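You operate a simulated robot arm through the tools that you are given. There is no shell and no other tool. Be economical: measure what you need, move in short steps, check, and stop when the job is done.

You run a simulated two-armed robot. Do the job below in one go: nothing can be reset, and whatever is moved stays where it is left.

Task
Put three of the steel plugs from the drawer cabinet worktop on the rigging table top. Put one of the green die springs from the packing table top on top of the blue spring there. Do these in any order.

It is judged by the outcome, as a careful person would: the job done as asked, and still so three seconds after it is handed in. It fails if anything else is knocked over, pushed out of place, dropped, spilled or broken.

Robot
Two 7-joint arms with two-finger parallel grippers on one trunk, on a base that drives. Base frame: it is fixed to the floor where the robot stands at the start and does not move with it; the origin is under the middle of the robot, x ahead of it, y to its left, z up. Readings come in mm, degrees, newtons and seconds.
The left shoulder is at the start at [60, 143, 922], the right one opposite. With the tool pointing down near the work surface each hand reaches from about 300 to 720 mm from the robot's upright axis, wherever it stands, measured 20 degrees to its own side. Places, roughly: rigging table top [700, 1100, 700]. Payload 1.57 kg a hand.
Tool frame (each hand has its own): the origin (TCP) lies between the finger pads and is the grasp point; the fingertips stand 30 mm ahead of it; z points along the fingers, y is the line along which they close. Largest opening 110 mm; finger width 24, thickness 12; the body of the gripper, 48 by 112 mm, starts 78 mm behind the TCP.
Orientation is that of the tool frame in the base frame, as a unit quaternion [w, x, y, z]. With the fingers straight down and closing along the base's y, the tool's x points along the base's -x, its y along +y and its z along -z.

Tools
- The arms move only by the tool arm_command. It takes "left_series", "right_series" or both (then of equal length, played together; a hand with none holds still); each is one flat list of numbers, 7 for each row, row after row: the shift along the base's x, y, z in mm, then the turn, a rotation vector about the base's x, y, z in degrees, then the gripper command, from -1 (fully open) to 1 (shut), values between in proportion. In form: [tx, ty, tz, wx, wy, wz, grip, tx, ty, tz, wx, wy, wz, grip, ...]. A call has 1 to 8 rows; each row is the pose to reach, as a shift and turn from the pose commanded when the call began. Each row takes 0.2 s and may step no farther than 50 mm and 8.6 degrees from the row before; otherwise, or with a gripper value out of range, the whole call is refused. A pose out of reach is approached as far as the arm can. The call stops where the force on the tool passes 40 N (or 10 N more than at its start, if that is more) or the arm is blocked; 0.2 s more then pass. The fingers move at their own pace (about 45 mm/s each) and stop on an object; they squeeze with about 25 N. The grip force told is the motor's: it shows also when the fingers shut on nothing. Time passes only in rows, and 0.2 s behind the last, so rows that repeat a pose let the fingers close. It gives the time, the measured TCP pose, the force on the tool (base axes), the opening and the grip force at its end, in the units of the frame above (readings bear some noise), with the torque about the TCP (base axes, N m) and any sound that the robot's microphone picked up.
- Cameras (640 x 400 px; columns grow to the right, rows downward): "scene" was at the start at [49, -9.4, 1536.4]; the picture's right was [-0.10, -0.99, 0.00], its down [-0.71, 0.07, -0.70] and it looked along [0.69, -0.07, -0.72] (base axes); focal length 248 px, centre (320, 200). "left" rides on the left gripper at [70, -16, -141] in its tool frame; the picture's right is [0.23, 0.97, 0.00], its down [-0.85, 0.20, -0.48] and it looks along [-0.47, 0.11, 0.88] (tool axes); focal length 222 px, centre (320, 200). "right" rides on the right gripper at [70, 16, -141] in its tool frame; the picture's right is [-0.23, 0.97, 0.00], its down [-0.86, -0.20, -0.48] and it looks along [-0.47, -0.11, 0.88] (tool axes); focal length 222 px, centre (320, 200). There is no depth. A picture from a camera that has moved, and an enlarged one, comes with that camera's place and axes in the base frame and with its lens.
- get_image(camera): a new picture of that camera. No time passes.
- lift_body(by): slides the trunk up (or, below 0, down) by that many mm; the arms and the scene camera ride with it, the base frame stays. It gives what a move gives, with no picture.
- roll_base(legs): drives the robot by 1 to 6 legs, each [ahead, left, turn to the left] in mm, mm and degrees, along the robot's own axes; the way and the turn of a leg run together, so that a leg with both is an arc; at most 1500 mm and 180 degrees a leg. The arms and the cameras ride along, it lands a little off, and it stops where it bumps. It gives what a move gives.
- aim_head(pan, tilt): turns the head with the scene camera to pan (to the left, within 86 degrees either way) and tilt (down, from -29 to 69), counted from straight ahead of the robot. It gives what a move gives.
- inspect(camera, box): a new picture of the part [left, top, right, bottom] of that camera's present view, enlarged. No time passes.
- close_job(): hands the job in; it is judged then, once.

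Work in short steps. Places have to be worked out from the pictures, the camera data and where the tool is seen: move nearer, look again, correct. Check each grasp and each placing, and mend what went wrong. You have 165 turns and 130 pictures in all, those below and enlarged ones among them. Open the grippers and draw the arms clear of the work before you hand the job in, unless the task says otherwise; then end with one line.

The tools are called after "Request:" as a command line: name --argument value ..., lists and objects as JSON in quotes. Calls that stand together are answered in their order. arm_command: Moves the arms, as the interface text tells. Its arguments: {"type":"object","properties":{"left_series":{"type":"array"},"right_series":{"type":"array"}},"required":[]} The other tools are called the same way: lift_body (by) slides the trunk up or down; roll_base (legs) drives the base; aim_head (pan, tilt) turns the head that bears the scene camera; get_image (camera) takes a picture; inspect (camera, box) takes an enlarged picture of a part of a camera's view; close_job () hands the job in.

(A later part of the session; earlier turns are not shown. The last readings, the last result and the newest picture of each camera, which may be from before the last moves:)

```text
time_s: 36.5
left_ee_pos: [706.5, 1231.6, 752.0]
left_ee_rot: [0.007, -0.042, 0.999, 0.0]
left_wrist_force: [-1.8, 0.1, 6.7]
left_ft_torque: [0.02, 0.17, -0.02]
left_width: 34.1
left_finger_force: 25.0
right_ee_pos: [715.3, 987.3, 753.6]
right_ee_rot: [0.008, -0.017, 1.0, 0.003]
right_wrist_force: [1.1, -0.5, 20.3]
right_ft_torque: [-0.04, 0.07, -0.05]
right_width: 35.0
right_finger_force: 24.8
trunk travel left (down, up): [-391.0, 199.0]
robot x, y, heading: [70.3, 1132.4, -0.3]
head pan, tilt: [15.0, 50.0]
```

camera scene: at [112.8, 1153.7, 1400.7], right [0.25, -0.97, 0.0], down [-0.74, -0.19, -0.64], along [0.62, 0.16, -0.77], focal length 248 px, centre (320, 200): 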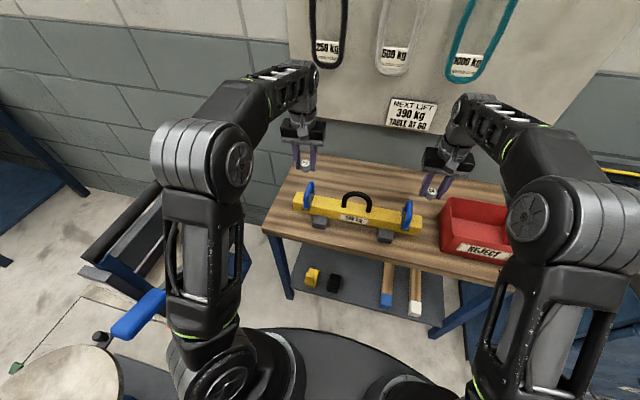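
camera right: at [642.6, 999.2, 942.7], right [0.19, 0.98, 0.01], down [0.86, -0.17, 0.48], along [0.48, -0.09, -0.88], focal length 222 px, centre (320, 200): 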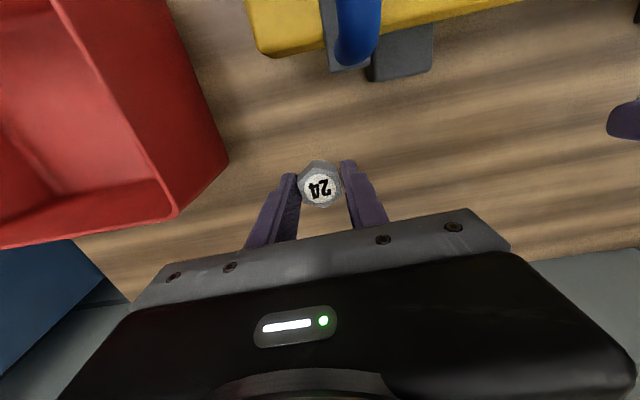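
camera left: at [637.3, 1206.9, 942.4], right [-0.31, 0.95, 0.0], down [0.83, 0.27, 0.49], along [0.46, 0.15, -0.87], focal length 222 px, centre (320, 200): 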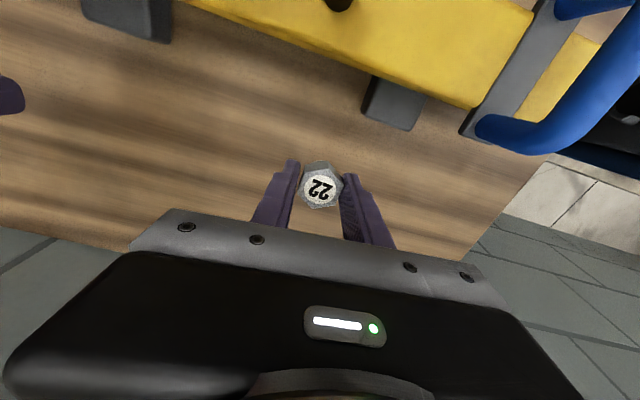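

Both plugs are down on the table, reading 7 N and 20 N. I ease up 1–2 mm, open the fingers modestly and rise straight up.

Request:
arm_command --left_series '[0, 0, 1, 0, 0, 0, 1, 0, 0, 1, 0, 0, 0, 0, 0, 0, 1, 0, 0, 0, 0, 0, 0, 30, 0, 0, 0, 0, 0, 0, 70, 0, 0, 0, 0]' --right_series '[0, 0, 3, 0, 0, 0, 1, 0, 0, 3, 0, 0, 0, 0, 0, 0, 3, 0, 0, 0, 0, 0, 0, 30, 0, 0, 0, 0, 0, 0, 70, 0, 0, 0, 0]'

Request:
get_image --camera "right"

Request:
get_image --camera "left"

```text
time_s: 37.7
left_ee_pos: [707.1, 1231.8, 820.5]
left_ee_rot: [0.004, -0.042, 0.999, 0.0]
left_wrist_force: [-0.4, 0.7, 0.2]
left_ft_torque: [0.01, -0.04, -0.02]
left_width: 54.7
left_finger_force: 0.0
right_ee_pos: [714.8, 984.4, 820.1]
right_ee_rot: [0.004, -0.017, 1.0, 0.002]
right_wrist_force: [-1.0, -0.1, 0.9]
right_ft_torque: [0.01, -0.02, -0.02]
right_width: 54.8
right_finger_force: 0.0
trunk travel left (down, up): [-391.0, 199.0]
robot x, y, heading: [69.0, 1133.1, -0.3]
head pan, tilt: [15.0, 50.0]
```

```text
95 pictures are left
camera right: at [642.9, 998.2, 962.3], right [0.19, 0.98, 0.01], down [0.86, -0.17, 0.48], along [0.48, -0.09, -0.87], focal length 222 px, centre (320, 200)
```

right: 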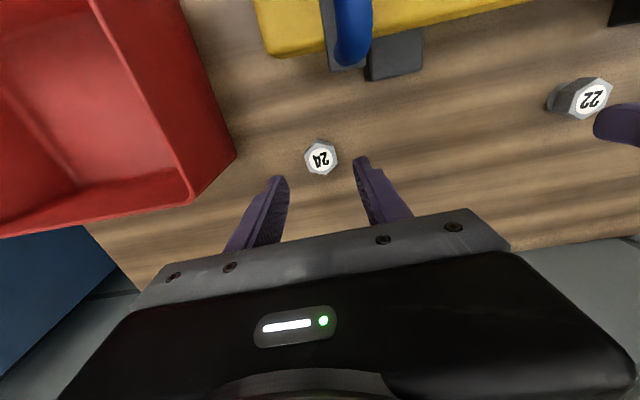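

```text
94 pictures are left
camera left: at [637.3, 1207.9, 960.8], right [-0.31, 0.95, 0.0], down [0.83, 0.27, 0.49], along [0.46, 0.15, -0.87], focal length 222 px, centre (320, 200)
```

left: 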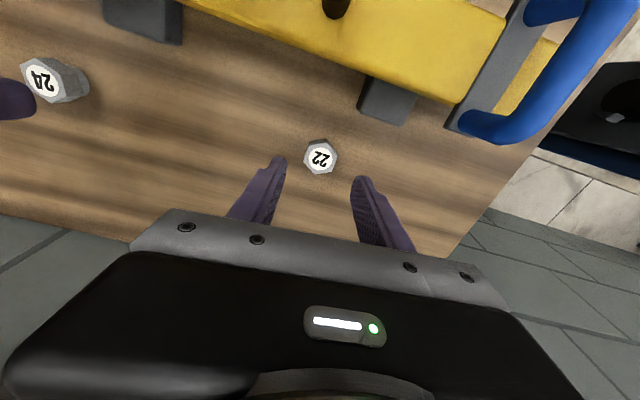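

Both plugs are standing properly. I raise the trunk 190 so the arms clear the beam, pull the hands back, and drive back for the third plug.

Request:
lift_body --by 190

Request:
arm_command --left_series '[-45, 0, 15, 0, 0, 0, -1, -90, 0, 30, 0, 0, 0, -1, -135, 0, 45, 0, 0, 0, -1, -180, 0, 60, 0, 0, 0, -1, -220, 0, 60, 0, 0, 0, -1]' --right_series '[-45, -10, 15, 0, 0, 0, -1, -90, -20, 30, 0, 0, 0, -1, -135, -30, 45, 0, 0, 0, -1, -180, -40, 60, 0, 0, 0, -1, -225, -50, 60, 0, 0, 0, -1]'

Request:
roll_base --legs '[[-70, 0, 0], [0, -980, 0]]'

Request:
aim_head --pan -5 --tilt 45

Request:
get_image --camera "scene"

```text
time_s: 39.8
left_ee_pos: [707.3, 1231.8, 1010.4]
left_ee_rot: [0.005, -0.042, 0.999, 0.0]
left_wrist_force: [0.1, -0.9, -0.7]
left_ft_torque: [0.01, 0.02, 0.0]
left_width: 55.3
left_finger_force: 0.1
right_ee_pos: [714.9, 986.1, 1011.4]
right_ee_rot: [0.003, -0.017, 1.0, 0.002]
right_wrist_force: [0.4, 0.3, 0.8]
right_ft_torque: [0.0, -0.02, 0.02]
right_width: 54.8
right_finger_force: 0.1
trunk travel left (down, up): [-581.0, 9.0]
robot x, y, heading: [72.0, 1135.0, -0.3]
head pan, tilt: [15.0, 50.0]
```

```text
time_s: 41.0
left_ee_pos: [484.1, 1231.2, 1069.7]
left_ee_rot: [0.005, -0.042, 0.999, 0.0]
left_wrist_force: [-0.7, -0.2, 0.5]
left_ft_torque: [-0.01, -0.07, 0.0]
left_width: 110.0
left_finger_force: 0.0
right_ee_pos: [486.6, 935.0, 1070.7]
right_ee_rot: [0.004, -0.019, 1.0, 0.003]
right_wrist_force: [0.3, 0.5, 0.4]
right_ft_torque: [0.02, -0.04, -0.04]
right_width: 109.7
right_finger_force: 0.1
trunk travel left (down, up): [-581.0, 9.0]
robot x, y, heading: [70.2, 1139.2, -0.2]
head pan, tilt: [15.0, 50.0]
```

```text
time_s: 46.7
left_ee_pos: [418.3, 261.3, 1069.2]
left_ee_rot: [0.004, -0.05, 0.999, 0.001]
left_wrist_force: [-0.2, -0.3, 0.0]
left_ft_torque: [0.0, 0.02, -0.04]
left_width: 109.7
left_finger_force: 0.0
right_ee_pos: [425.0, -35.1, 1069.8]
right_ee_rot: [0.004, -0.026, 1.0, 0.002]
right_wrist_force: [-0.6, 0.0, -0.2]
right_ft_torque: [0.01, 0.03, 0.01]
right_width: 110.1
right_finger_force: 0.1
trunk travel left (down, up): [-581.0, 9.0]
robot x, y, heading: [-0.5, 159.6, 0.6]
head pan, tilt: [15.0, 50.0]
```

```text
time_s: 47.5
left_ee_pos: [417.5, 261.8, 1069.9]
left_ee_rot: [0.005, -0.05, 0.999, 0.0]
left_wrist_force: [-0.5, 0.1, 0.3]
left_ft_torque: [-0.01, 0.0, -0.02]
left_width: 110.0
left_finger_force: 0.1
right_ee_pos: [424.8, -35.1, 1070.5]
right_ee_rot: [0.003, -0.026, 1.0, 0.003]
right_wrist_force: [-0.1, 1.1, -0.2]
right_ft_torque: [0.02, 0.01, 0.01]
right_width: 110.0
right_finger_force: 0.0
trunk travel left (down, up): [-581.0, 9.0]
robot x, y, heading: [2.0, 156.5, 0.3]
head pan, tilt: [-5.0, 45.0]
```

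```text
93 pictures are left
camera scene: at [51.9, 150.8, 1597.7], right [-0.08, -1.0, 0.0], down [-0.71, 0.05, -0.71], along [0.7, -0.05, -0.71], focal length 248 px, centre (320, 200)
```

scene: 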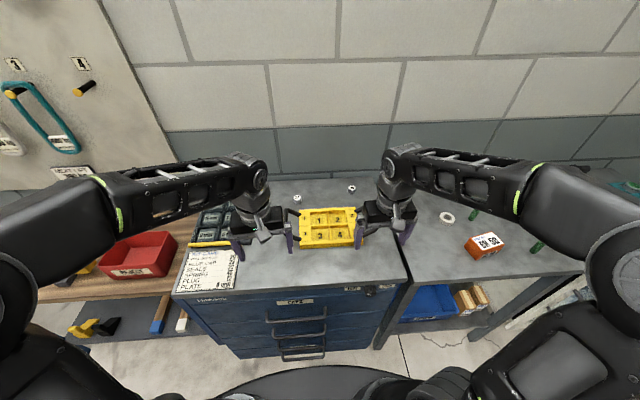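

For plug 27 at (740,189) I use the left hand: drive ahead 47 and turn right 28° so the left shoulder comes forward.

Request:
roll_base --legs '[[47, 0, 0], [0, 0, -28]]'

Request:
get_image --camera "left"

```text
time_s: 49.8
left_ee_pos: [464.6, 51.1, 1069.9]
left_ee_rot: [0.004, 0.196, 0.981, -0.001]
left_wrist_force: [-0.1, 0.1, 0.2]
left_ft_torque: [-0.03, -0.02, 0.0]
left_width: 110.1
left_finger_force: 0.2
right_ee_pos: [330.2, -212.2, 1070.6]
right_ee_rot: [0.004, 0.221, 0.975, 0.002]
right_wrist_force: [0.0, 0.1, 1.0]
right_ft_torque: [0.01, 0.0, 0.03]
right_width: 109.8
right_finger_force: 0.1
trunk travel left (down, up): [-581.0, 9.0]
robot x, y, heading: [51.2, 161.9, -27.8]
head pan, tilt: [-5.0, 45.0]
```

```text
92 pictures are left
camera left: at [391.2, 63.0, 1209.9], right [0.17, 0.99, 0.0], down [0.86, -0.14, 0.49], along [0.48, -0.08, -0.87], focal length 222 px, centre (320, 200)
```

left: 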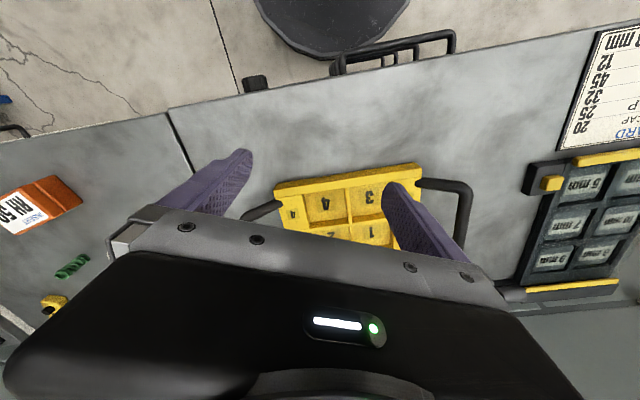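

I move the left hand to (695,185), high up, straightening the yaw.

Request:
arm_command --left_series '[38, 22, 0, 0, 0, 4, -1, 76, 45, 0, 0, 0, 8, -1, 115, 67, 0, 0, 0, 12, -1, 153, 90, 0, 0, 0, 16, -1, 191, 112, 0, 0, 0, 20, -1, 230, 135, 0, 0, 0, 23, -1]'

Request:
get_image --camera "left"

```text
time_s: 51.2
left_ee_pos: [695.7, 187.9, 1068.0]
left_ee_rot: [0.004, -0.002, 1.0, 0.0]
left_wrist_force: [1.0, 0.0, 0.2]
left_ft_torque: [-0.02, 0.03, -0.02]
left_width: 110.1
left_finger_force: 0.1
right_ee_pos: [330.8, -211.0, 1070.7]
right_ee_rot: [0.004, 0.22, 0.975, 0.002]
right_wrist_force: [0.6, -0.2, -0.5]
right_ft_torque: [-0.01, -0.01, 0.0]
right_width: 110.0
right_finger_force: 0.0
trunk travel left (down, up): [-581.0, 9.0]
robot x, y, heading: [46.8, 161.9, -27.9]
head pan, tilt: [-5.0, 45.0]
```

```text
91 pictures are left
camera left: at [623.5, 169.9, 1207.9], right [-0.23, 0.97, 0.0], down [0.85, 0.2, 0.49], along [0.47, 0.11, -0.87], focal length 222 px, centre (320, 200)
```

left: 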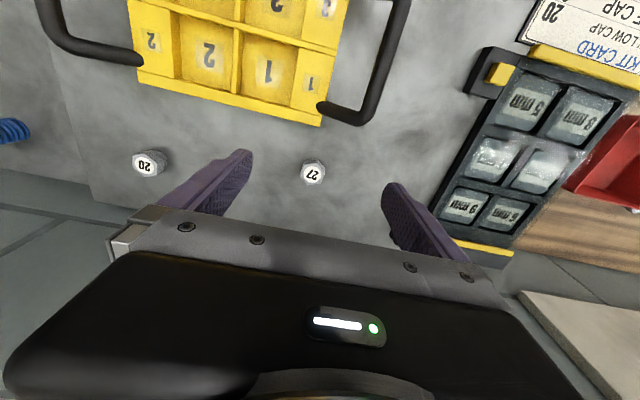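

I zoom in on 27 for its orientation and position.

Request:
inspect --camera "left" --box '[272, 147, 352, 197]'

```text
8.00 times, centred on (312, 172) of left
camera zoom: at [623.5, 169.9, 1207.9], right [-0.23, 0.97, 0.0], down [0.85, 0.2, 0.49], along [0.47, 0.11, -0.87], focal length 1777 px, centre (384, 424)
```

zoom: 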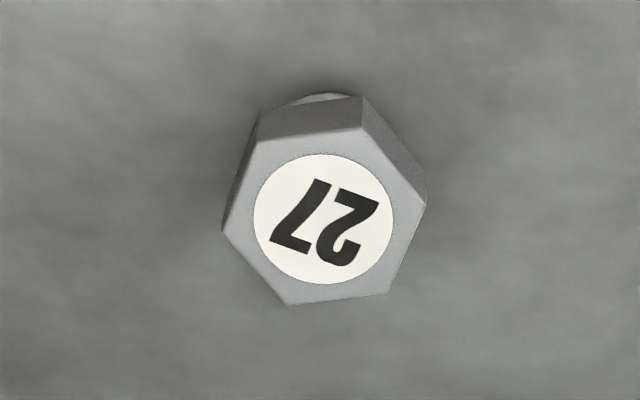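

Plug 27 is at (740.5,187) and needs yaw −8°. I move over it, lower partway and check.

Request:
arm_command --left_series '[22, -1, -25, 0, 0, -4, -0.2, 45, -1, -50, 0, 0, -8, -0.2, 45, -1, -80, 0, 0, -8, -0.2, 45, -1, -80, 0, 0, -8, -0.2]'

Request:
get_image --camera "left"

```text
time_s: 52.2
left_ee_pos: [738.3, 186.4, 986.9]
left_ee_rot: [0.004, 0.067, 0.998, 0.0]
left_wrist_force: [0.1, 0.0, 0.2]
left_ft_torque: [0.01, -0.02, 0.0]
left_width: 65.9
left_finger_force: 0.0
right_ee_pos: [329.2, -213.0, 1069.9]
right_ee_rot: [0.005, 0.221, 0.975, 0.002]
right_wrist_force: [0.2, -0.2, -0.6]
right_ft_torque: [0.03, 0.02, -0.02]
right_width: 110.2
right_finger_force: 0.1
trunk travel left (down, up): [-581.0, 9.0]
robot x, y, heading: [47.8, 159.0, -27.7]
head pan, tilt: [-5.0, 45.0]
```

```text
89 pictures are left
camera left: at [664.9, 178.5, 1128.0], right [-0.09, 1.0, 0.0], down [0.87, 0.08, 0.49], along [0.48, 0.04, -0.87], focal length 222 px, centre (320, 200)
```

left: 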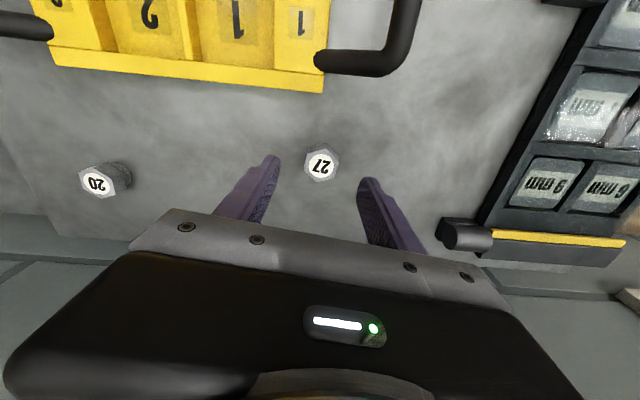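

Centred. I descend and close.

Request:
arm_command --left_series '[0, 0, -25, 0, 0, 0, -0.2, 0, 0, -51, 0, 0, 0, -0.2, 0, 0, -51, 0, 0, 0, 1, 0, 0, -51, 0, 0, 0, 1, 0, 0, -51, 0, 0, 0, 1, 0, 0, -51, 0, 0, 0, 1]'

```text
time_s: 53.6
left_ee_pos: [739.6, 185.0, 938.8]
left_ee_rot: [0.004, 0.067, 0.998, 0.0]
left_wrist_force: [-0.7, 0.4, 0.0]
left_ft_torque: [-0.03, 0.04, 0.03]
left_width: 34.7
left_finger_force: 24.9
right_ee_pos: [329.8, -211.4, 1070.2]
right_ee_rot: [0.005, 0.22, 0.975, 0.002]
right_wrist_force: [0.6, 0.5, 0.1]
right_ft_torque: [0.01, -0.05, 0.0]
right_width: 110.0
right_finger_force: 0.2
trunk travel left (down, up): [-581.0, 9.0]
robot x, y, heading: [46.9, 157.7, -28.1]
head pan, tilt: [-5.0, 45.0]
```

Gripped. I lift, retract, then drive back to the rigging table.

Request:
arm_command --left_series '[0, 0, 40, 0, 0, 0, 1, 0, 0, 85, 0, 0, 0, 1, 0, 0, 130, 0, 0, 0, 1, -40, 0, 150, 0, 0, 0, 1, -85, 0, 170, 0, 0, 0, 1, -130, 0, 170, 0, 0, 0, 1, -175, 0, 170, 0, 0, -6, 1, -220, 0, 170, 0, 0, -12, 1]'

Request:
get_image --camera "left"

Request:
roll_base --legs '[[-60, 0, 0], [0, 0, 28], [0, 880, 0]]'

```text
time_s: 55.4
left_ee_pos: [518.2, 187.2, 1108.1]
left_ee_rot: [0.005, 0.172, 0.985, 0.0]
left_wrist_force: [-0.5, 0.2, -0.9]
left_ft_torque: [-0.02, -0.03, -0.01]
left_width: 34.4
left_finger_force: 24.6
right_ee_pos: [328.6, -210.8, 1069.7]
right_ee_rot: [0.004, 0.22, 0.975, 0.002]
right_wrist_force: [-0.8, -0.4, -0.1]
right_ft_torque: [-0.01, 0.01, -0.01]
right_width: 110.0
right_finger_force: 0.1
trunk travel left (down, up): [-581.0, 9.0]
robot x, y, heading: [50.9, 161.6, -27.7]
head pan, tilt: [-5.0, 45.0]
```

```text
88 pictures are left
camera left: at [444.2, 194.1, 1249.2], right [0.12, 0.99, 0.0], down [0.87, -0.1, 0.49], along [0.48, -0.06, -0.87], focal length 222 px, centre (320, 200)
```

left: 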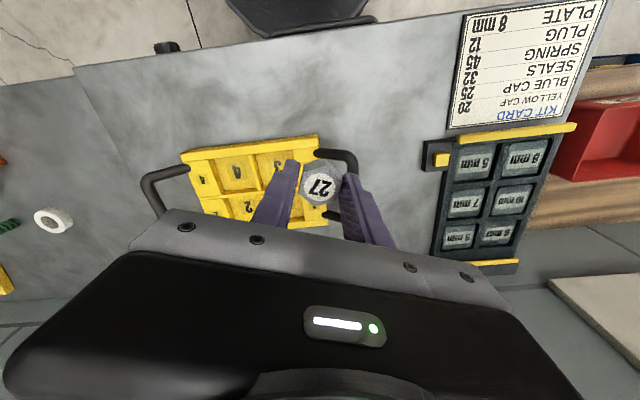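

```text
time_s: 62.0
left_ee_pos: [370.1, 1313.6, 1107.9]
left_ee_rot: [0.004, -0.089, 0.996, 0.0]
left_wrist_force: [0.9, -0.6, -1.7]
left_ft_torque: [-0.01, 0.04, -0.03]
left_width: 34.9
left_finger_force: 24.6
right_ee_pos: [405.1, 875.8, 1069.8]
right_ee_rot: [0.004, -0.04, 0.999, 0.003]
right_wrist_force: [1.0, -0.5, 0.5]
right_ft_torque: [-0.03, -0.01, 0.0]
right_width: 109.8
right_finger_force: 0.0
trunk travel left (down, up): [-581.0, 9.0]
robot x, y, heading: [-20.5, 1055.9, 2.1]
head pan, tilt: [-5.0, 45.0]
```

I drive ahead 90, then extend the left hand over (715,1100) while it is high.

Request:
roll_base --legs '[[90, 0, -2]]'

Request:
arm_command --left_series '[35, -30, -12, 0, 0, -1, 1, 70, -60, -24, 0, 0, -2, 1, 105, -90, -36, 0, 0, -3, 1, 140, -120, -48, 0, 0, -4, 1, 175, -150, -60, 0, 0, -5, 1, 210, -180, -75, 0, 0, -6, 1, 235, -200, -90, 0, 0, -7, 1, 255, -213, -90, 0, 0, -8, 1]' --right_series '[0, 0, 20, 0, 0, 0, -1, 0, 0, 40, 0, 0, 0, -1, 0, 0, 60, 0, 0, 0, -1, 0, 0, 60, 0, 0, 0, -1, 0, 0, 60, 0, 0, 0, -1, 0, 0, 60, 0, 0, 0, -1, 0, 0, 60, 0, 0, 0, -1, 0, 0, 60, 0, 0, 0, -1]'

Request:
get_image --camera "left"

```text
time_s: 63.1
left_ee_pos: [470.8, 1303.0, 1107.6]
left_ee_rot: [0.004, -0.072, 0.997, 0.0]
left_wrist_force: [1.1, 0.5, -1.5]
left_ft_torque: [-0.02, 0.02, 0.02]
left_width: 34.5
left_finger_force: 24.6
right_ee_pos: [490.4, 860.2, 1070.7]
right_ee_rot: [0.003, -0.022, 1.0, 0.002]
right_wrist_force: [0.3, -0.8, 0.4]
right_ft_torque: [0.02, 0.02, 0.01]
right_width: 110.1
right_finger_force: 0.1
trunk travel left (down, up): [-581.0, 9.0]
robot x, y, heading: [67.3, 1055.7, 0.2]
head pan, tilt: [-5.0, 45.0]
```

```text
time_s: 64.9
left_ee_pos: [715.2, 1093.4, 1017.0]
left_ee_rot: [0.004, -0.006, 1.0, -0.001]
left_wrist_force: [-0.8, 0.0, -0.9]
left_ft_torque: [-0.01, -0.05, 0.0]
left_width: 34.6
left_finger_force: 25.4
left hand out of reach, approached as far as the arm can: row 8
right_ee_pos: [487.8, 860.4, 1129.3]
right_ee_rot: [0.004, -0.022, 1.0, 0.002]
right_wrist_force: [-1.2, -0.6, 0.1]
right_ft_torque: [-0.01, -0.01, 0.0]
right_width: 110.0
right_finger_force: 0.0
trunk travel left (down, up): [-581.0, 9.0]
robot x, y, heading: [63.5, 1056.4, 0.2]
head pan, tilt: [-5.0, 45.0]
```

```text
87 pictures are left
camera left: at [643.9, 1075.1, 1157.6], right [-0.24, 0.97, 0.0], down [0.85, 0.21, 0.49], along [0.47, 0.12, -0.87], focal length 222 px, centre (320, 200)
```

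left: 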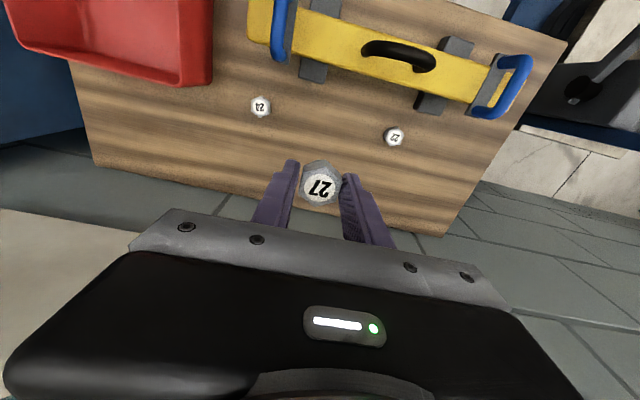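

The hand is above the gap between the two placed plugs. I lower the trunk 190 and check.

Request:
lift_body --by -190

Request:
get_image --camera "left"

```text
time_s: 67.0
left_ee_pos: [716.4, 1093.1, 827.4]
left_ee_rot: [0.004, -0.007, 1.0, 0.0]
left_wrist_force: [0.0, -0.1, -0.8]
left_ft_torque: [0.0, 0.05, -0.01]
left_width: 34.6
left_finger_force: 24.9
right_ee_pos: [488.5, 861.9, 940.1]
right_ee_rot: [0.004, -0.022, 1.0, 0.003]
right_wrist_force: [0.7, -0.1, -0.3]
right_ft_torque: [0.01, 0.0, 0.01]
right_width: 110.2
right_finger_force: 0.2
trunk travel left (down, up): [-391.0, 199.0]
robot x, y, heading: [66.0, 1057.8, 0.1]
head pan, tilt: [-5.0, 45.0]
```

```text
86 pictures are left
camera left: at [644.1, 1075.2, 967.9], right [-0.24, 0.97, 0.0], down [0.85, 0.21, 0.49], along [0.47, 0.12, -0.87], focal length 222 px, centre (320, 200)
```

left: 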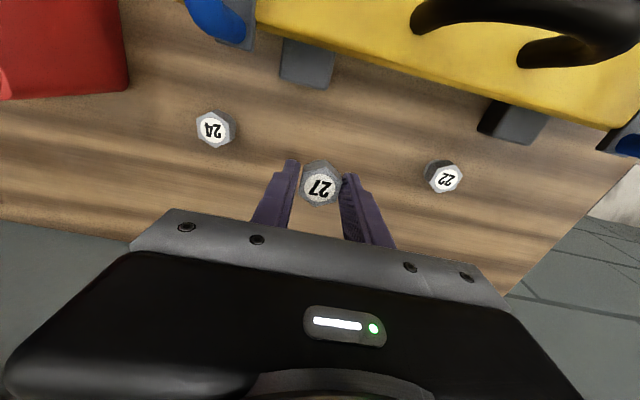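

The spot is clear. I descend to contact, expected at TCP z≈755.

Request:
arm_command --left_series '[0, 0, -40, 0, 0, 0, 1, 0, 0, -62, 0, 0, 0, 1, 0, 0, -70, 0, 0, 0, 1]'

```text
time_s: 67.8
left_ee_pos: [716.1, 1093.6, 759.6]
left_ee_rot: [0.005, -0.007, 1.0, -0.001]
left_wrist_force: [-1.1, -0.2, 3.5]
left_ft_torque: [0.0, 0.0, -0.01]
left_width: 34.7
left_finger_force: 24.2
right_ee_pos: [487.6, 862.2, 939.6]
right_ee_rot: [0.003, -0.022, 1.0, 0.002]
right_wrist_force: [-0.6, 0.3, 0.4]
right_ft_torque: [-0.02, -0.02, -0.02]
right_width: 109.7
right_finger_force: 0.1
trunk travel left (down, up): [-391.0, 199.0]
robot x, y, heading: [69.7, 1057.6, 0.4]
head pan, tilt: [-5.0, 45.0]
```

Light contact at 3.5 N. I open the fingers and rise.

Request:
arm_command --left_series '[0, 0, -1, 0, 0, 0, 1, 0, 0, -1, 0, 0, 0, 0, 0, 0, -1, 0, 0, 0, 0, 0, 0, 30, 0, 0, 0, 0, 0, 0, 65, 0, 0, 0, 0]'

Request:
get_image --camera "left"

Request:
lift_body --by 190

Request:
arm_command --left_series '[-45, 15, 15, 0, 0, 0, -1, -90, 30, 30, 0, 0, 0, -1, -135, 45, 45, 0, 0, 0, -1, -180, 60, 60, 0, 0, 0, -1, -225, 75, 60, 0, 0, 0, -1]'

Request:
aim_head --pan 0 --tilt 45

Request:
get_image --camera "scene"

```text
time_s: 69.0
left_ee_pos: [715.1, 1094.8, 823.8]
left_ee_rot: [0.005, -0.008, 1.0, 0.0]
left_wrist_force: [0.3, 0.6, -0.8]
left_ft_torque: [0.03, 0.0, -0.03]
left_width: 55.1
left_finger_force: 0.2
right_ee_pos: [488.3, 862.2, 939.9]
right_ee_rot: [0.004, -0.021, 1.0, 0.002]
right_wrist_force: [0.1, 0.2, 0.5]
right_ft_torque: [0.0, 0.0, -0.02]
right_width: 110.0
right_finger_force: 0.0
trunk travel left (down, up): [-391.0, 199.0]
robot x, y, heading: [68.4, 1056.1, 0.1]
head pan, tilt: [-5.0, 45.0]
```

```text
85 pictures are left
camera left: at [643.0, 1076.3, 964.2], right [-0.24, 0.97, 0.0], down [0.85, 0.21, 0.49], along [0.47, 0.12, -0.87], focal length 222 px, centre (320, 200)
```

left: 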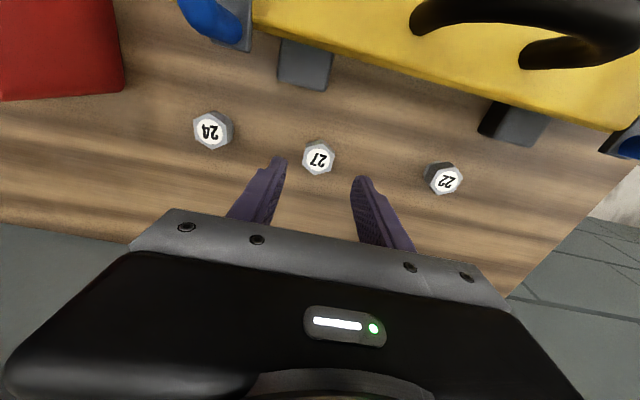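

```text
time_s: 71.1
left_ee_pos: [714.9, 1094.4, 1012.8]
left_ee_rot: [0.005, -0.006, 1.0, 0.0]
left_wrist_force: [0.1, 0.3, -0.1]
left_ft_torque: [-0.02, 0.01, -0.05]
left_width: 55.1
left_finger_force: 0.1
right_ee_pos: [489.5, 862.2, 1128.8]
right_ee_rot: [0.004, -0.022, 1.0, 0.003]
right_wrist_force: [0.2, -0.1, 0.7]
right_ft_torque: [0.0, 0.0, 0.0]
right_width: 109.8
right_finger_force: 0.0
trunk travel left (down, up): [-581.0, 9.0]
robot x, y, heading: [67.1, 1060.9, 0.3]
head pan, tilt: [-5.0, 45.0]
```

```text
time_s: 72.3
left_ee_pos: [488.8, 1169.2, 1072.3]
left_ee_rot: [0.006, -0.005, 1.0, 0.0]
left_wrist_force: [0.5, 0.6, -0.5]
left_ft_torque: [0.02, -0.06, 0.01]
left_width: 110.0
left_finger_force: 0.1
right_ee_pos: [486.6, 862.2, 1130.5]
right_ee_rot: [0.004, -0.022, 1.0, 0.003]
right_wrist_force: [0.6, -0.3, 0.3]
right_ft_torque: [-0.01, -0.03, -0.04]
right_width: 109.9
right_finger_force: 0.1
trunk travel left (down, up): [-581.0, 9.0]
robot x, y, heading: [69.0, 1060.5, 0.2]
head pan, tilt: [-5.0, 45.0]
```

```text
time_s: 72.9
left_ee_pos: [490.4, 1169.6, 1072.5]
left_ee_rot: [0.005, -0.007, 1.0, 0.0]
left_wrist_force: [-0.1, 0.2, 0.1]
left_ft_torque: [-0.01, 0.0, 0.05]
left_width: 110.1
left_finger_force: 0.0
right_ee_pos: [490.2, 860.9, 1129.6]
right_ee_rot: [0.003, -0.022, 1.0, 0.003]
right_wrist_force: [-0.1, -0.4, -0.5]
right_ft_torque: [0.0, 0.03, 0.0]
right_width: 110.1
right_finger_force: 0.0
trunk travel left (down, up): [-581.0, 9.0]
robot x, y, heading: [67.5, 1052.4, 0.0]
head pan, tilt: [0.0, 45.0]
```

```text
84 pictures are left
camera scene: at [117.7, 1056.3, 1597.7], right [0.0, -1.0, 0.0], down [-0.71, 0.0, -0.71], along [0.71, 0.0, -0.71], focal length 248 px, centre (320, 200)
```

scene: 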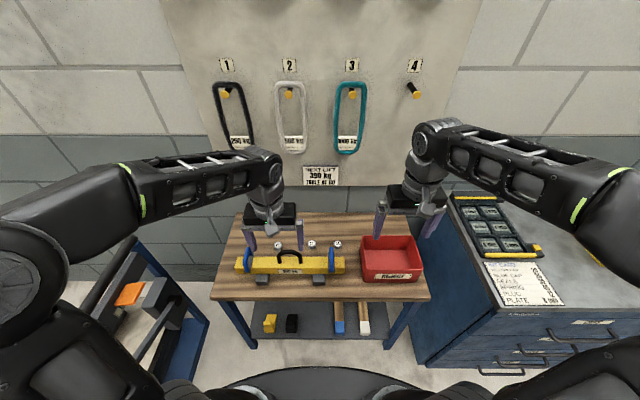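

All three plugs stand on the rigging table. Now I drive to the packing table.

Request:
roll_base --legs '[[-80, 0, 0], [0, -1250, 0]]'

Request:
aim_head --pan -30 --tilt 45

Request:
get_image --camera "scene"

Request:
get_image --camera "right"

```text
time_s: 79.9
left_ee_pos: [406.1, -99.5, 1071.5]
left_ee_rot: [0.004, 0.002, 1.0, 0.0]
left_wrist_force: [0.2, -0.2, -0.7]
left_ft_torque: [0.04, 0.03, -0.02]
left_width: 110.1
left_finger_force: 0.1
right_ee_pos: [399.3, -405.0, 1129.2]
right_ee_rot: [0.004, -0.013, 1.0, 0.003]
right_wrist_force: [0.1, 0.6, 0.0]
right_ft_torque: [0.01, 0.02, -0.05]
right_width: 110.2
right_finger_force: 0.0
trunk travel left (down, up): [-581.0, 9.0]
robot x, y, heading: [-17.6, -202.2, -0.8]
head pan, tilt: [0.0, 45.0]
```

```text
time_s: 80.9
left_ee_pos: [406.6, -98.4, 1071.6]
left_ee_rot: [0.005, 0.002, 1.0, 0.0]
left_wrist_force: [-0.2, -0.8, 0.2]
left_ft_torque: [0.03, -0.02, 0.01]
left_width: 110.1
left_finger_force: 0.0
right_ee_pos: [399.0, -405.9, 1129.4]
right_ee_rot: [0.004, -0.012, 1.0, 0.004]
right_wrist_force: [-0.2, -0.7, -0.1]
right_ft_torque: [-0.01, 0.01, -0.03]
right_width: 109.8
right_finger_force: 0.1
trunk travel left (down, up): [-581.0, 9.0]
robot x, y, heading: [-17.0, -201.6, -0.9]
head pan, tilt: [-30.0, 45.0]
```

```text
83 pictures are left
camera scene: at [20.7, -245.1, 1597.7], right [-0.51, -0.86, 0.0], down [-0.61, 0.36, -0.71], along [0.61, -0.36, -0.71], focal length 248 px, centre (320, 200)
```

scene: 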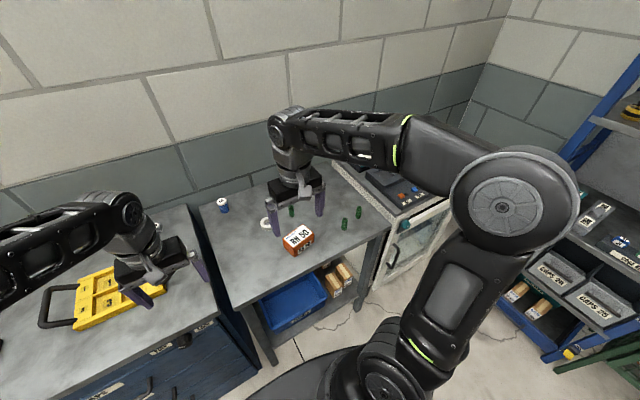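

```text
82 pictures are left
camera right: at [328.6, -392.1, 1271.1], right [0.2, 0.98, 0.01], down [0.86, -0.18, 0.48], along [0.48, -0.09, -0.87], focal length 222 px, centre (320, 200)
```

right: 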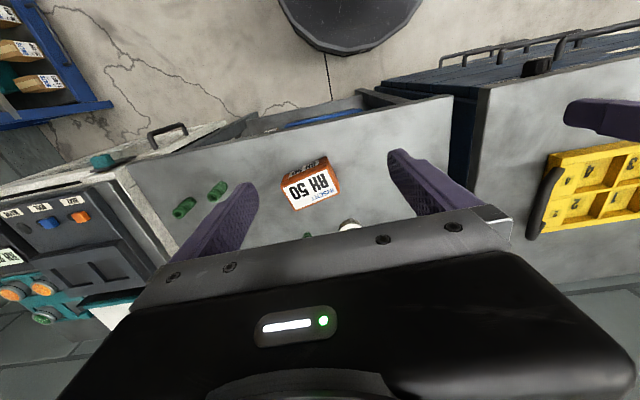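

I enlarge the packing table area.

Request:
inspect --camera "scene" --box '[200, 165, 400, 290]'

Request:
inspect --camera "right" --box '[150, 150, 390, 300]'

```text
3.20 times, centred on (300, 228) of scene
camera zoom: at [20.7, -245.1, 1597.7], right [-0.51, -0.86, 0.0], down [-0.61, 0.36, -0.71], along [0.61, -0.36, -0.71], focal length 795 px, centre (384, 112)
```

zoom: 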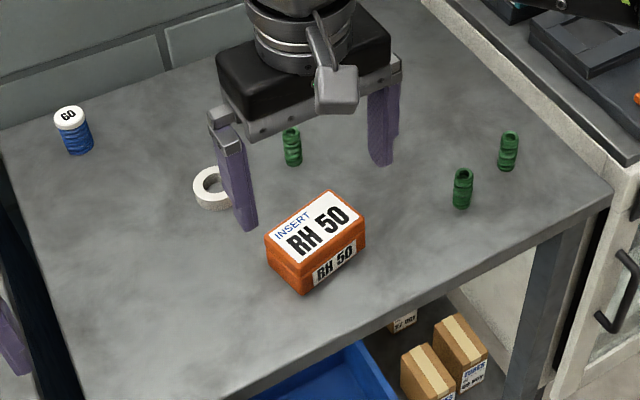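

```text
2.67 times, centred on (270, 225) of right
camera zoom: at [328.6, -392.1, 1271.1], right [0.2, 0.98, 0.01], down [0.86, -0.18, 0.48], along [0.48, -0.09, -0.87], focal length 592 px, centre (453, 133)
```

zoom: 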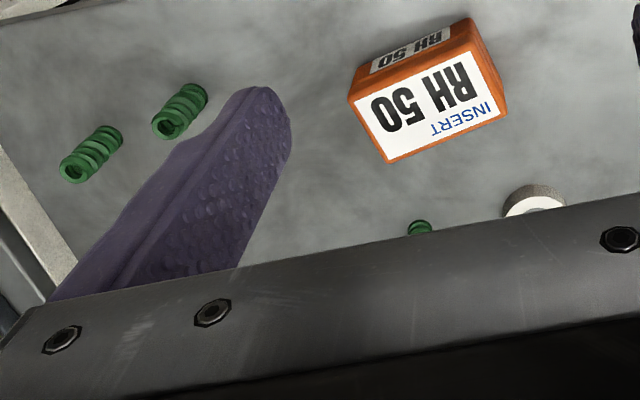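

The packing table is at z≈861. The green springs stand upright, about 24 mm wide and 60 high; the nearest, A, is at (633,-481). The blue spring is at (787,-260) with its top at about 926. I drive ahead 40 and bring the right hand over A.

Request:
roll_base --legs '[[40, 0, 0]]'

Request:
arm_command --right_series '[35, -15, -20, 0, 0, 0, -1, 70, -30, -40, 0, 0, 0, -1, 105, -45, -60, 0, 0, 0, -1, 140, -60, -80, 0, 0, 0, -1, 165, -73, -100, 0, 0, 0, -1, 165, -73, -110, 0, 0, 0, -0.3]'

Request:
get_image --camera "right"

```text
time_s: 81.8
left_ee_pos: [448.0, -100.6, 1070.5]
left_ee_rot: [0.004, 0.002, 1.0, 0.0]
left_wrist_force: [0.6, 0.3, -1.4]
left_ft_torque: [0.01, 0.06, 0.0]
left_width: 109.9
left_finger_force: 0.1
right_ee_pos: [442.4, -405.9, 1128.0]
right_ee_rot: [0.002, -0.013, 1.0, 0.002]
right_wrist_force: [-0.3, 0.7, -0.8]
right_ft_torque: [-0.01, 0.07, 0.0]
right_width: 109.8
right_finger_force: 0.1
trunk travel left (down, up): [-581.0, 9.0]
robot x, y, heading: [23.3, -203.8, -0.7]
head pan, tilt: [-30.0, 45.0]
```

```text
time_s: 83.2
left_ee_pos: [445.2, -97.9, 1072.2]
left_ee_rot: [0.005, 0.002, 1.0, 0.0]
left_wrist_force: [0.1, 0.7, 0.3]
left_ft_torque: [-0.03, -0.03, -0.01]
left_width: 110.3
left_finger_force: 0.1
right_ee_pos: [604.6, -480.3, 1018.8]
right_ee_rot: [0.004, -0.013, 1.0, 0.003]
right_wrist_force: [0.5, 0.3, 0.3]
right_ft_torque: [-0.03, -0.01, -0.03]
right_width: 75.8
right_finger_force: 0.6
trunk travel left (down, up): [-581.0, 9.0]
robot x, y, heading: [26.0, -205.7, -0.6]
head pan, tilt: [-30.0, 45.0]
```

```text
79 pictures are left
camera right: at [533.1, -466.5, 1160.2], right [0.2, 0.98, 0.01], down [0.86, -0.18, 0.48], along [0.48, -0.09, -0.88], focal length 222 px, centre (320, 200)
```

right: 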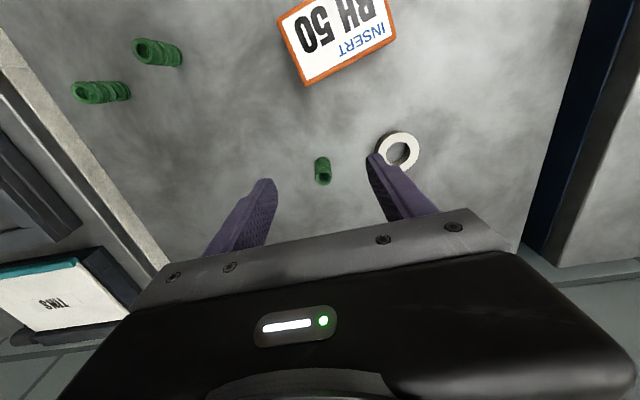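

I zoom in on spring A.

Request:
inspect --camera "right" --box '[282, 145, 362, 195]'

```text
8.00 times, centred on (322, 170) of right
camera zoom: at [533.1, -466.5, 1160.2], right [0.2, 0.98, 0.01], down [0.86, -0.18, 0.48], along [0.48, -0.09, -0.88], focal length 1777 px, centre (304, 440)
```

zoom: 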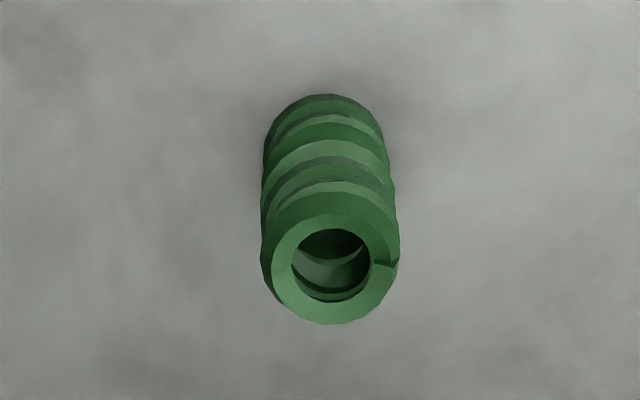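

Spring A is Ø20, about 49 tall, centred at (641,-482). I descend partway over it and check.

Request:
arm_command --right_series '[18, -1, -20, 0, 0, 0, -0.4, 36, -2, -45, 0, 0, 0, -0.4, 36, -2, -70, 0, 0, 0, -0.4]'

Request:
get_image --camera "right"

```text
time_s: 84.0
left_ee_pos: [446.2, -99.8, 1071.3]
left_ee_rot: [0.003, 0.002, 1.0, 0.0]
left_wrist_force: [0.0, 0.0, 0.2]
left_ft_torque: [0.02, -0.01, 0.02]
left_width: 109.9
left_finger_force: 0.0
right_ee_pos: [640.7, -480.3, 947.1]
right_ee_rot: [0.005, -0.013, 1.0, 0.003]
right_wrist_force: [-0.2, 0.6, -0.2]
right_ft_torque: [0.01, -0.01, 0.02]
right_width: 76.7
right_finger_force: 0.1
trunk travel left (down, up): [-581.0, 9.0]
robot x, y, heading: [20.7, -201.3, -0.6]
head pan, tilt: [-30.0, 45.0]
```

```text
77 pictures are left
camera right: at [569.7, -467.0, 1089.9], right [0.2, 0.98, 0.01], down [0.86, -0.18, 0.48], along [0.48, -0.09, -0.87], focal length 222 px, centre (320, 200)
```

right: 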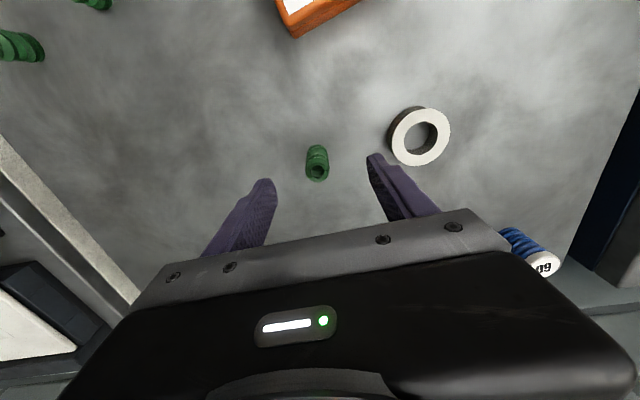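

Centred. I descend to TCP z≈900 and close.

Request:
arm_command --right_series '[-1, -1, -25, 0, 0, 0, -0.4, -1, -1, -47, 0, 0, 0, -0.4, -1, -1, -47, 0, 0, 0, 1, -1, -1, -47, 0, 0, 0, 1, -1, -1, -47, 0, 0, 0, 1, -1, -1, -47, 0, 0, 0, 1, -1, -1, -47, 0, 0, 0, 1]'

Request:
get_image --camera "right"

```text
time_s: 85.6
left_ee_pos: [445.9, -99.2, 1071.0]
left_ee_rot: [0.004, 0.003, 1.0, 0.0]
left_wrist_force: [-0.4, 0.7, -0.6]
left_ft_torque: [0.03, -0.01, -0.01]
left_width: 110.1
left_finger_force: 0.0
right_ee_pos: [638.9, -482.2, 901.9]
right_ee_rot: [0.003, -0.013, 1.0, 0.003]
right_wrist_force: [-0.2, -0.7, -0.4]
right_ft_torque: [-0.01, 0.01, 0.01]
right_width: 19.8
right_finger_force: 24.7
trunk travel left (down, up): [-581.0, 9.0]
robot x, y, heading: [21.5, -206.5, -0.8]
head pan, tilt: [-30.0, 45.0]
```

```text
76 pictures are left
camera right: at [567.5, -468.1, 1043.9], right [0.2, 0.98, 0.01], down [0.86, -0.18, 0.48], along [0.48, -0.09, -0.88], focal length 222 px, centre (320, 200)
```

right: 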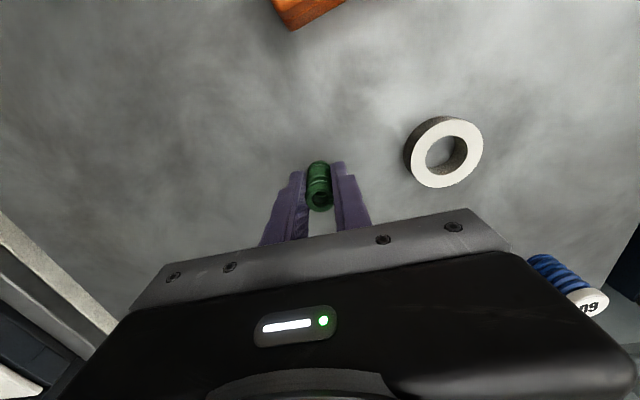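

Spring gripped at 19.8 mm. I lift straight up and draw back.

Request:
arm_command --right_series '[0, 0, 40, 0, 0, 0, 1, 0, 0, 85, 0, 0, 0, 1, 0, 0, 130, 0, 0, 0, 1, -20, 0, 165, 0, 0, 0, 1, -60, 10, 180, 0, 0, 0, 1, -105, 20, 180, 0, 0, 0, 1, -150, 30, 180, 0, 0, 0, 1]'

Request:
roll_base --legs '[[20, 0, 0], [0, 0, 42]]'

Request:
aim_head --pan -45 --tilt 40

Request:
get_image --camera "scene"

Request:
get_image --camera "right"

```text
time_s: 87.2
left_ee_pos: [445.6, -99.2, 1072.6]
left_ee_rot: [0.005, 0.002, 1.0, -0.001]
left_wrist_force: [-0.3, 0.5, 0.7]
left_ft_torque: [-0.02, -0.07, 0.02]
left_width: 110.2
left_finger_force: 0.1
right_ee_pos: [486.3, -450.7, 1082.9]
right_ee_rot: [0.005, -0.014, 1.0, 0.002]
right_wrist_force: [0.1, 0.0, -0.9]
right_ft_torque: [0.04, 0.0, 0.01]
right_width: 19.5
right_finger_force: 25.4
trunk travel left (down, up): [-581.0, 9.0]
robot x, y, heading: [23.8, -205.2, -1.1]
head pan, tilt: [-30.0, 45.0]
```

```text
time_s: 89.9
left_ee_pos: [287.6, 157.9, 1072.4]
left_ee_rot: [0.004, -0.358, 0.934, 0.002]
left_wrist_force: [0.5, 0.9, -0.7]
left_ft_torque: [0.0, 0.01, 0.01]
left_width: 110.0
left_finger_force: 0.2
right_ee_pos: [553.4, -74.3, 1082.1]
right_ee_rot: [0.002, -0.372, 0.928, 0.004]
right_wrist_force: [-0.1, 0.7, 0.1]
right_ft_torque: [0.03, -0.02, 0.0]
right_width: 19.5
right_finger_force: 25.1
trunk travel left (down, up): [-581.0, 9.0]
robot x, y, heading: [42.6, -204.2, 41.4]
head pan, tilt: [-30.0, 45.0]
```

```text
time_s: 90.7
left_ee_pos: [285.9, 159.2, 1072.3]
left_ee_rot: [0.005, -0.357, 0.934, 0.002]
left_wrist_force: [-0.2, 0.3, -0.7]
left_ft_torque: [-0.01, 0.01, -0.03]
left_width: 110.1
left_finger_force: 0.0
right_ee_pos: [553.6, -74.3, 1082.1]
right_ee_rot: [0.002, -0.372, 0.928, 0.004]
right_wrist_force: [-0.5, 0.1, 0.0]
right_ft_torque: [-0.01, 0.0, -0.02]
right_width: 19.4
right_finger_force: 25.3
trunk travel left (down, up): [-581.0, 9.0]
robot x, y, heading: [40.9, -199.5, 41.3]
head pan, tilt: [-45.0, 40.0]
```

```text
75 pictures are left
camera scene: at [103.3, -229.8, 1605.0], right [-0.06, -1.0, 0.0], down [-0.64, 0.04, -0.77], along [0.76, -0.05, -0.64], focal length 248 px, centre (320, 200)
```

scene: 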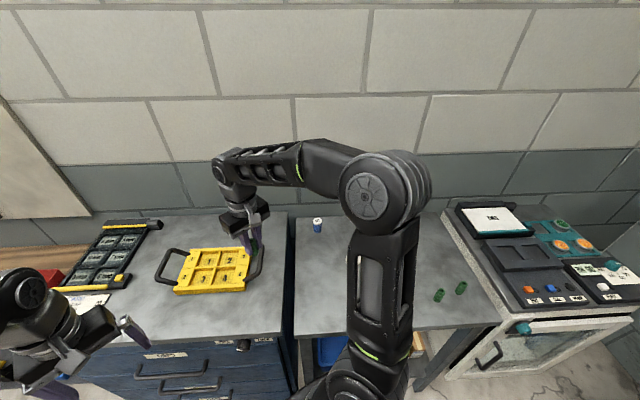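

```text
74 pictures are left
camera right: at [492.6, -112.0, 1223.8], right [-0.51, 0.86, 0.01], down [0.76, 0.44, 0.48], along [0.41, 0.25, -0.88], focal length 222 px, centre (320, 200)
```

right: 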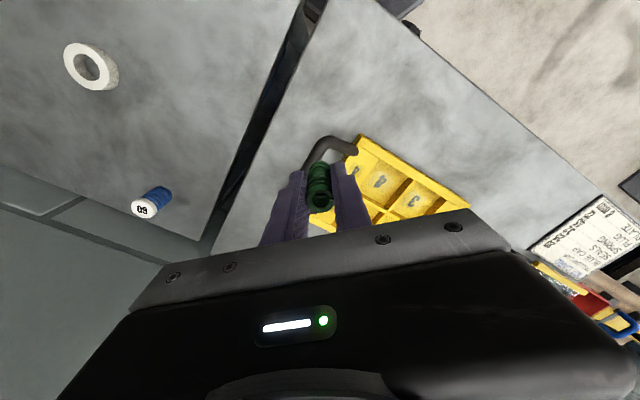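

I move the right hand toward the blue spring, to (720,-230) and high, straightening the yaw.

Request:
arm_command --right_series '[28, -26, 0, 0, 0, -7, 1, 56, -52, 0, 0, 0, -14, 1, 84, -78, 0, 0, 0, -21, 1, 112, -104, 0, 0, 0, -28, 1, 140, -130, -10, 0, 0, -35, 1, 165, -154, -20, 0, 0, -42, 1]'

Request:
get_image --camera "right"

```text
time_s: 92.1
left_ee_pos: [287.0, 158.1, 1071.1]
left_ee_rot: [0.004, -0.358, 0.934, 0.003]
left_wrist_force: [0.2, -0.2, 0.7]
left_ft_torque: [0.0, -0.01, -0.01]
left_width: 109.9
left_finger_force: 0.1
right_ee_pos: [719.3, -228.9, 1061.3]
right_ee_rot: [0.004, -0.015, 1.0, 0.002]
right_wrist_force: [-0.2, 0.3, -0.6]
right_ft_torque: [-0.02, 0.01, -0.05]
right_width: 19.7
right_finger_force: 24.9
trunk travel left (down, up): [-581.0, 9.0]
robot x, y, heading: [41.8, -202.0, 41.5]
head pan, tilt: [-45.0, 40.0]
```

```text
73 pictures are left
camera right: at [649.2, -214.8, 1202.4], right [0.2, 0.98, 0.01], down [0.86, -0.18, 0.48], along [0.48, -0.09, -0.88], focal length 222 px, centre (320, 200)
```

right: 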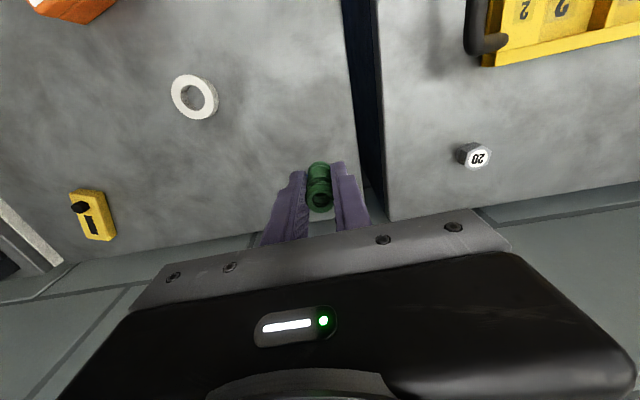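

The blue spring is hidden under the gripper body here. I creep the base about 20 mm in world +x for reach, then move the hand out over (787,-260).

Request:
roll_base --legs '[[15, -13, 0]]'

Request:
arm_command --right_series '[12, -8, 0, 0, 0, 0, 1, 24, -15, -10, 0, 0, 0, 1, 36, -23, -25, 0, 0, 0, 1, 48, -31, -40, 0, 0, 0, 1]'

Request:
get_image --camera "right"

Request:
inspect --camera "scene" --box '[240, 175, 400, 275]'

```text
time_s: 92.9
left_ee_pos: [306.9, 159.4, 1071.5]
left_ee_rot: [0.003, -0.358, 0.934, 0.003]
left_wrist_force: [0.1, 0.1, 0.4]
left_ft_torque: [0.0, 0.04, -0.01]
left_width: 110.1
left_finger_force: 0.1
right_ee_pos: [740.9, -228.3, 1061.4]
right_ee_rot: [0.003, -0.016, 1.0, 0.003]
right_wrist_force: [0.0, 0.3, -1.0]
right_ft_torque: [0.02, 0.01, 0.01]
right_width: 19.7
right_finger_force: 24.7
trunk travel left (down, up): [-581.0, 9.0]
robot x, y, heading: [62.3, -200.5, 41.6]
head pan, tilt: [-45.0, 40.0]
```

```text
time_s: 93.9
left_ee_pos: [307.0, 159.1, 1072.5]
left_ee_rot: [0.004, -0.358, 0.934, 0.002]
left_wrist_force: [0.3, 0.1, 0.4]
left_ft_torque: [0.02, 0.0, 0.02]
left_width: 110.0
left_finger_force: 0.1
right_ee_pos: [787.4, -259.3, 1020.1]
right_ee_rot: [0.004, -0.015, 1.0, 0.003]
right_wrist_force: [0.0, 0.6, -0.6]
right_ft_torque: [-0.01, 0.05, 0.01]
right_width: 19.5
right_finger_force: 25.0
trunk travel left (down, up): [-581.0, 9.0]
robot x, y, heading: [59.1, -202.3, 41.3]
head pan, tilt: [-45.0, 40.0]
```

```text
72 pictures are left
camera right: at [715.7, -244.7, 1162.0], right [0.2, 0.98, 0.01], down [0.86, -0.18, 0.48], along [0.47, -0.09, -0.88], focal length 222 px, centre (320, 200)
```

right: 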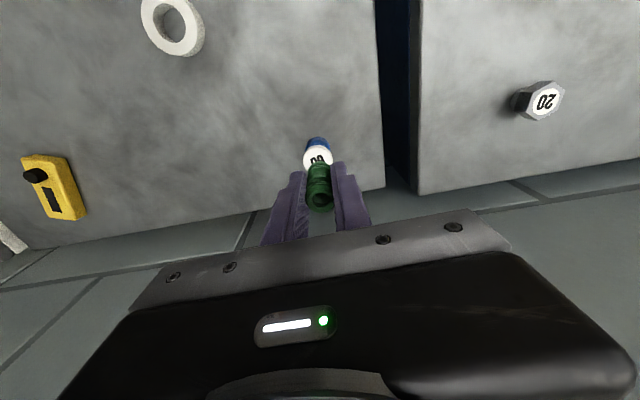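

```text
4.00 times, centred on (320, 225) of scene
camera zoom: at [123.7, -229.9, 1604.9], right [-0.06, -1.0, 0.0], down [-0.64, 0.04, -0.77], along [0.76, -0.05, -0.64], focal length 994 px, centre (320, 100)
```

zoom: 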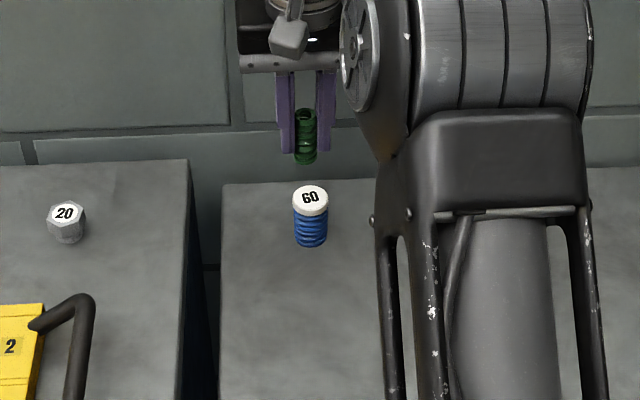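

The spring is held almost straight over the blue cap. I zoom in from the wrist for fine alignment.

Request:
inspect --camera "right" --box '[270, 125, 366, 185]'

Request:
inspect --camera "scene" --box '[290, 195, 346, 230]'

```text
6.67 times, centred on (318, 155) of right
camera zoom: at [715.7, -244.7, 1162.0], right [0.2, 0.98, 0.01], down [0.86, -0.18, 0.48], along [0.47, -0.09, -0.88], focal length 1481 px, centre (333, 500)
```

zoom: 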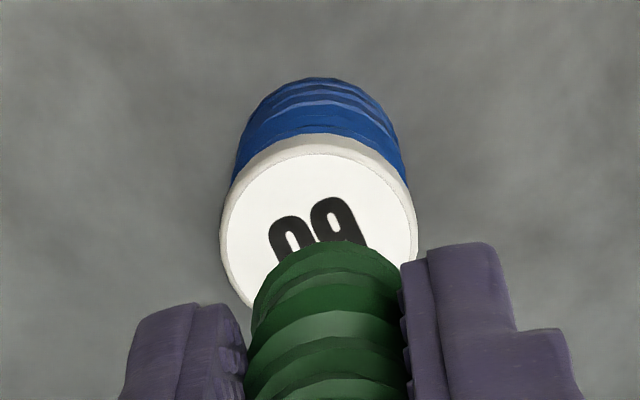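

```text
11.43 times, centred on (318, 212) of scene
camera zoom: at [123.7, -229.9, 1604.9], right [-0.06, -1.0, 0.0], down [-0.64, 0.04, -0.77], along [0.76, -0.05, -0.64], focal length 2840 px, centre (343, 57)
```

zoom: 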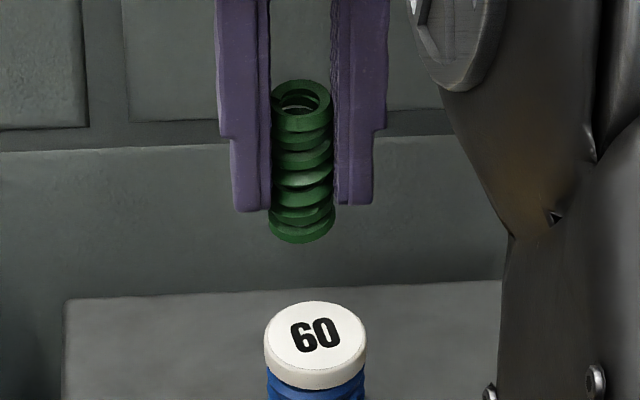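

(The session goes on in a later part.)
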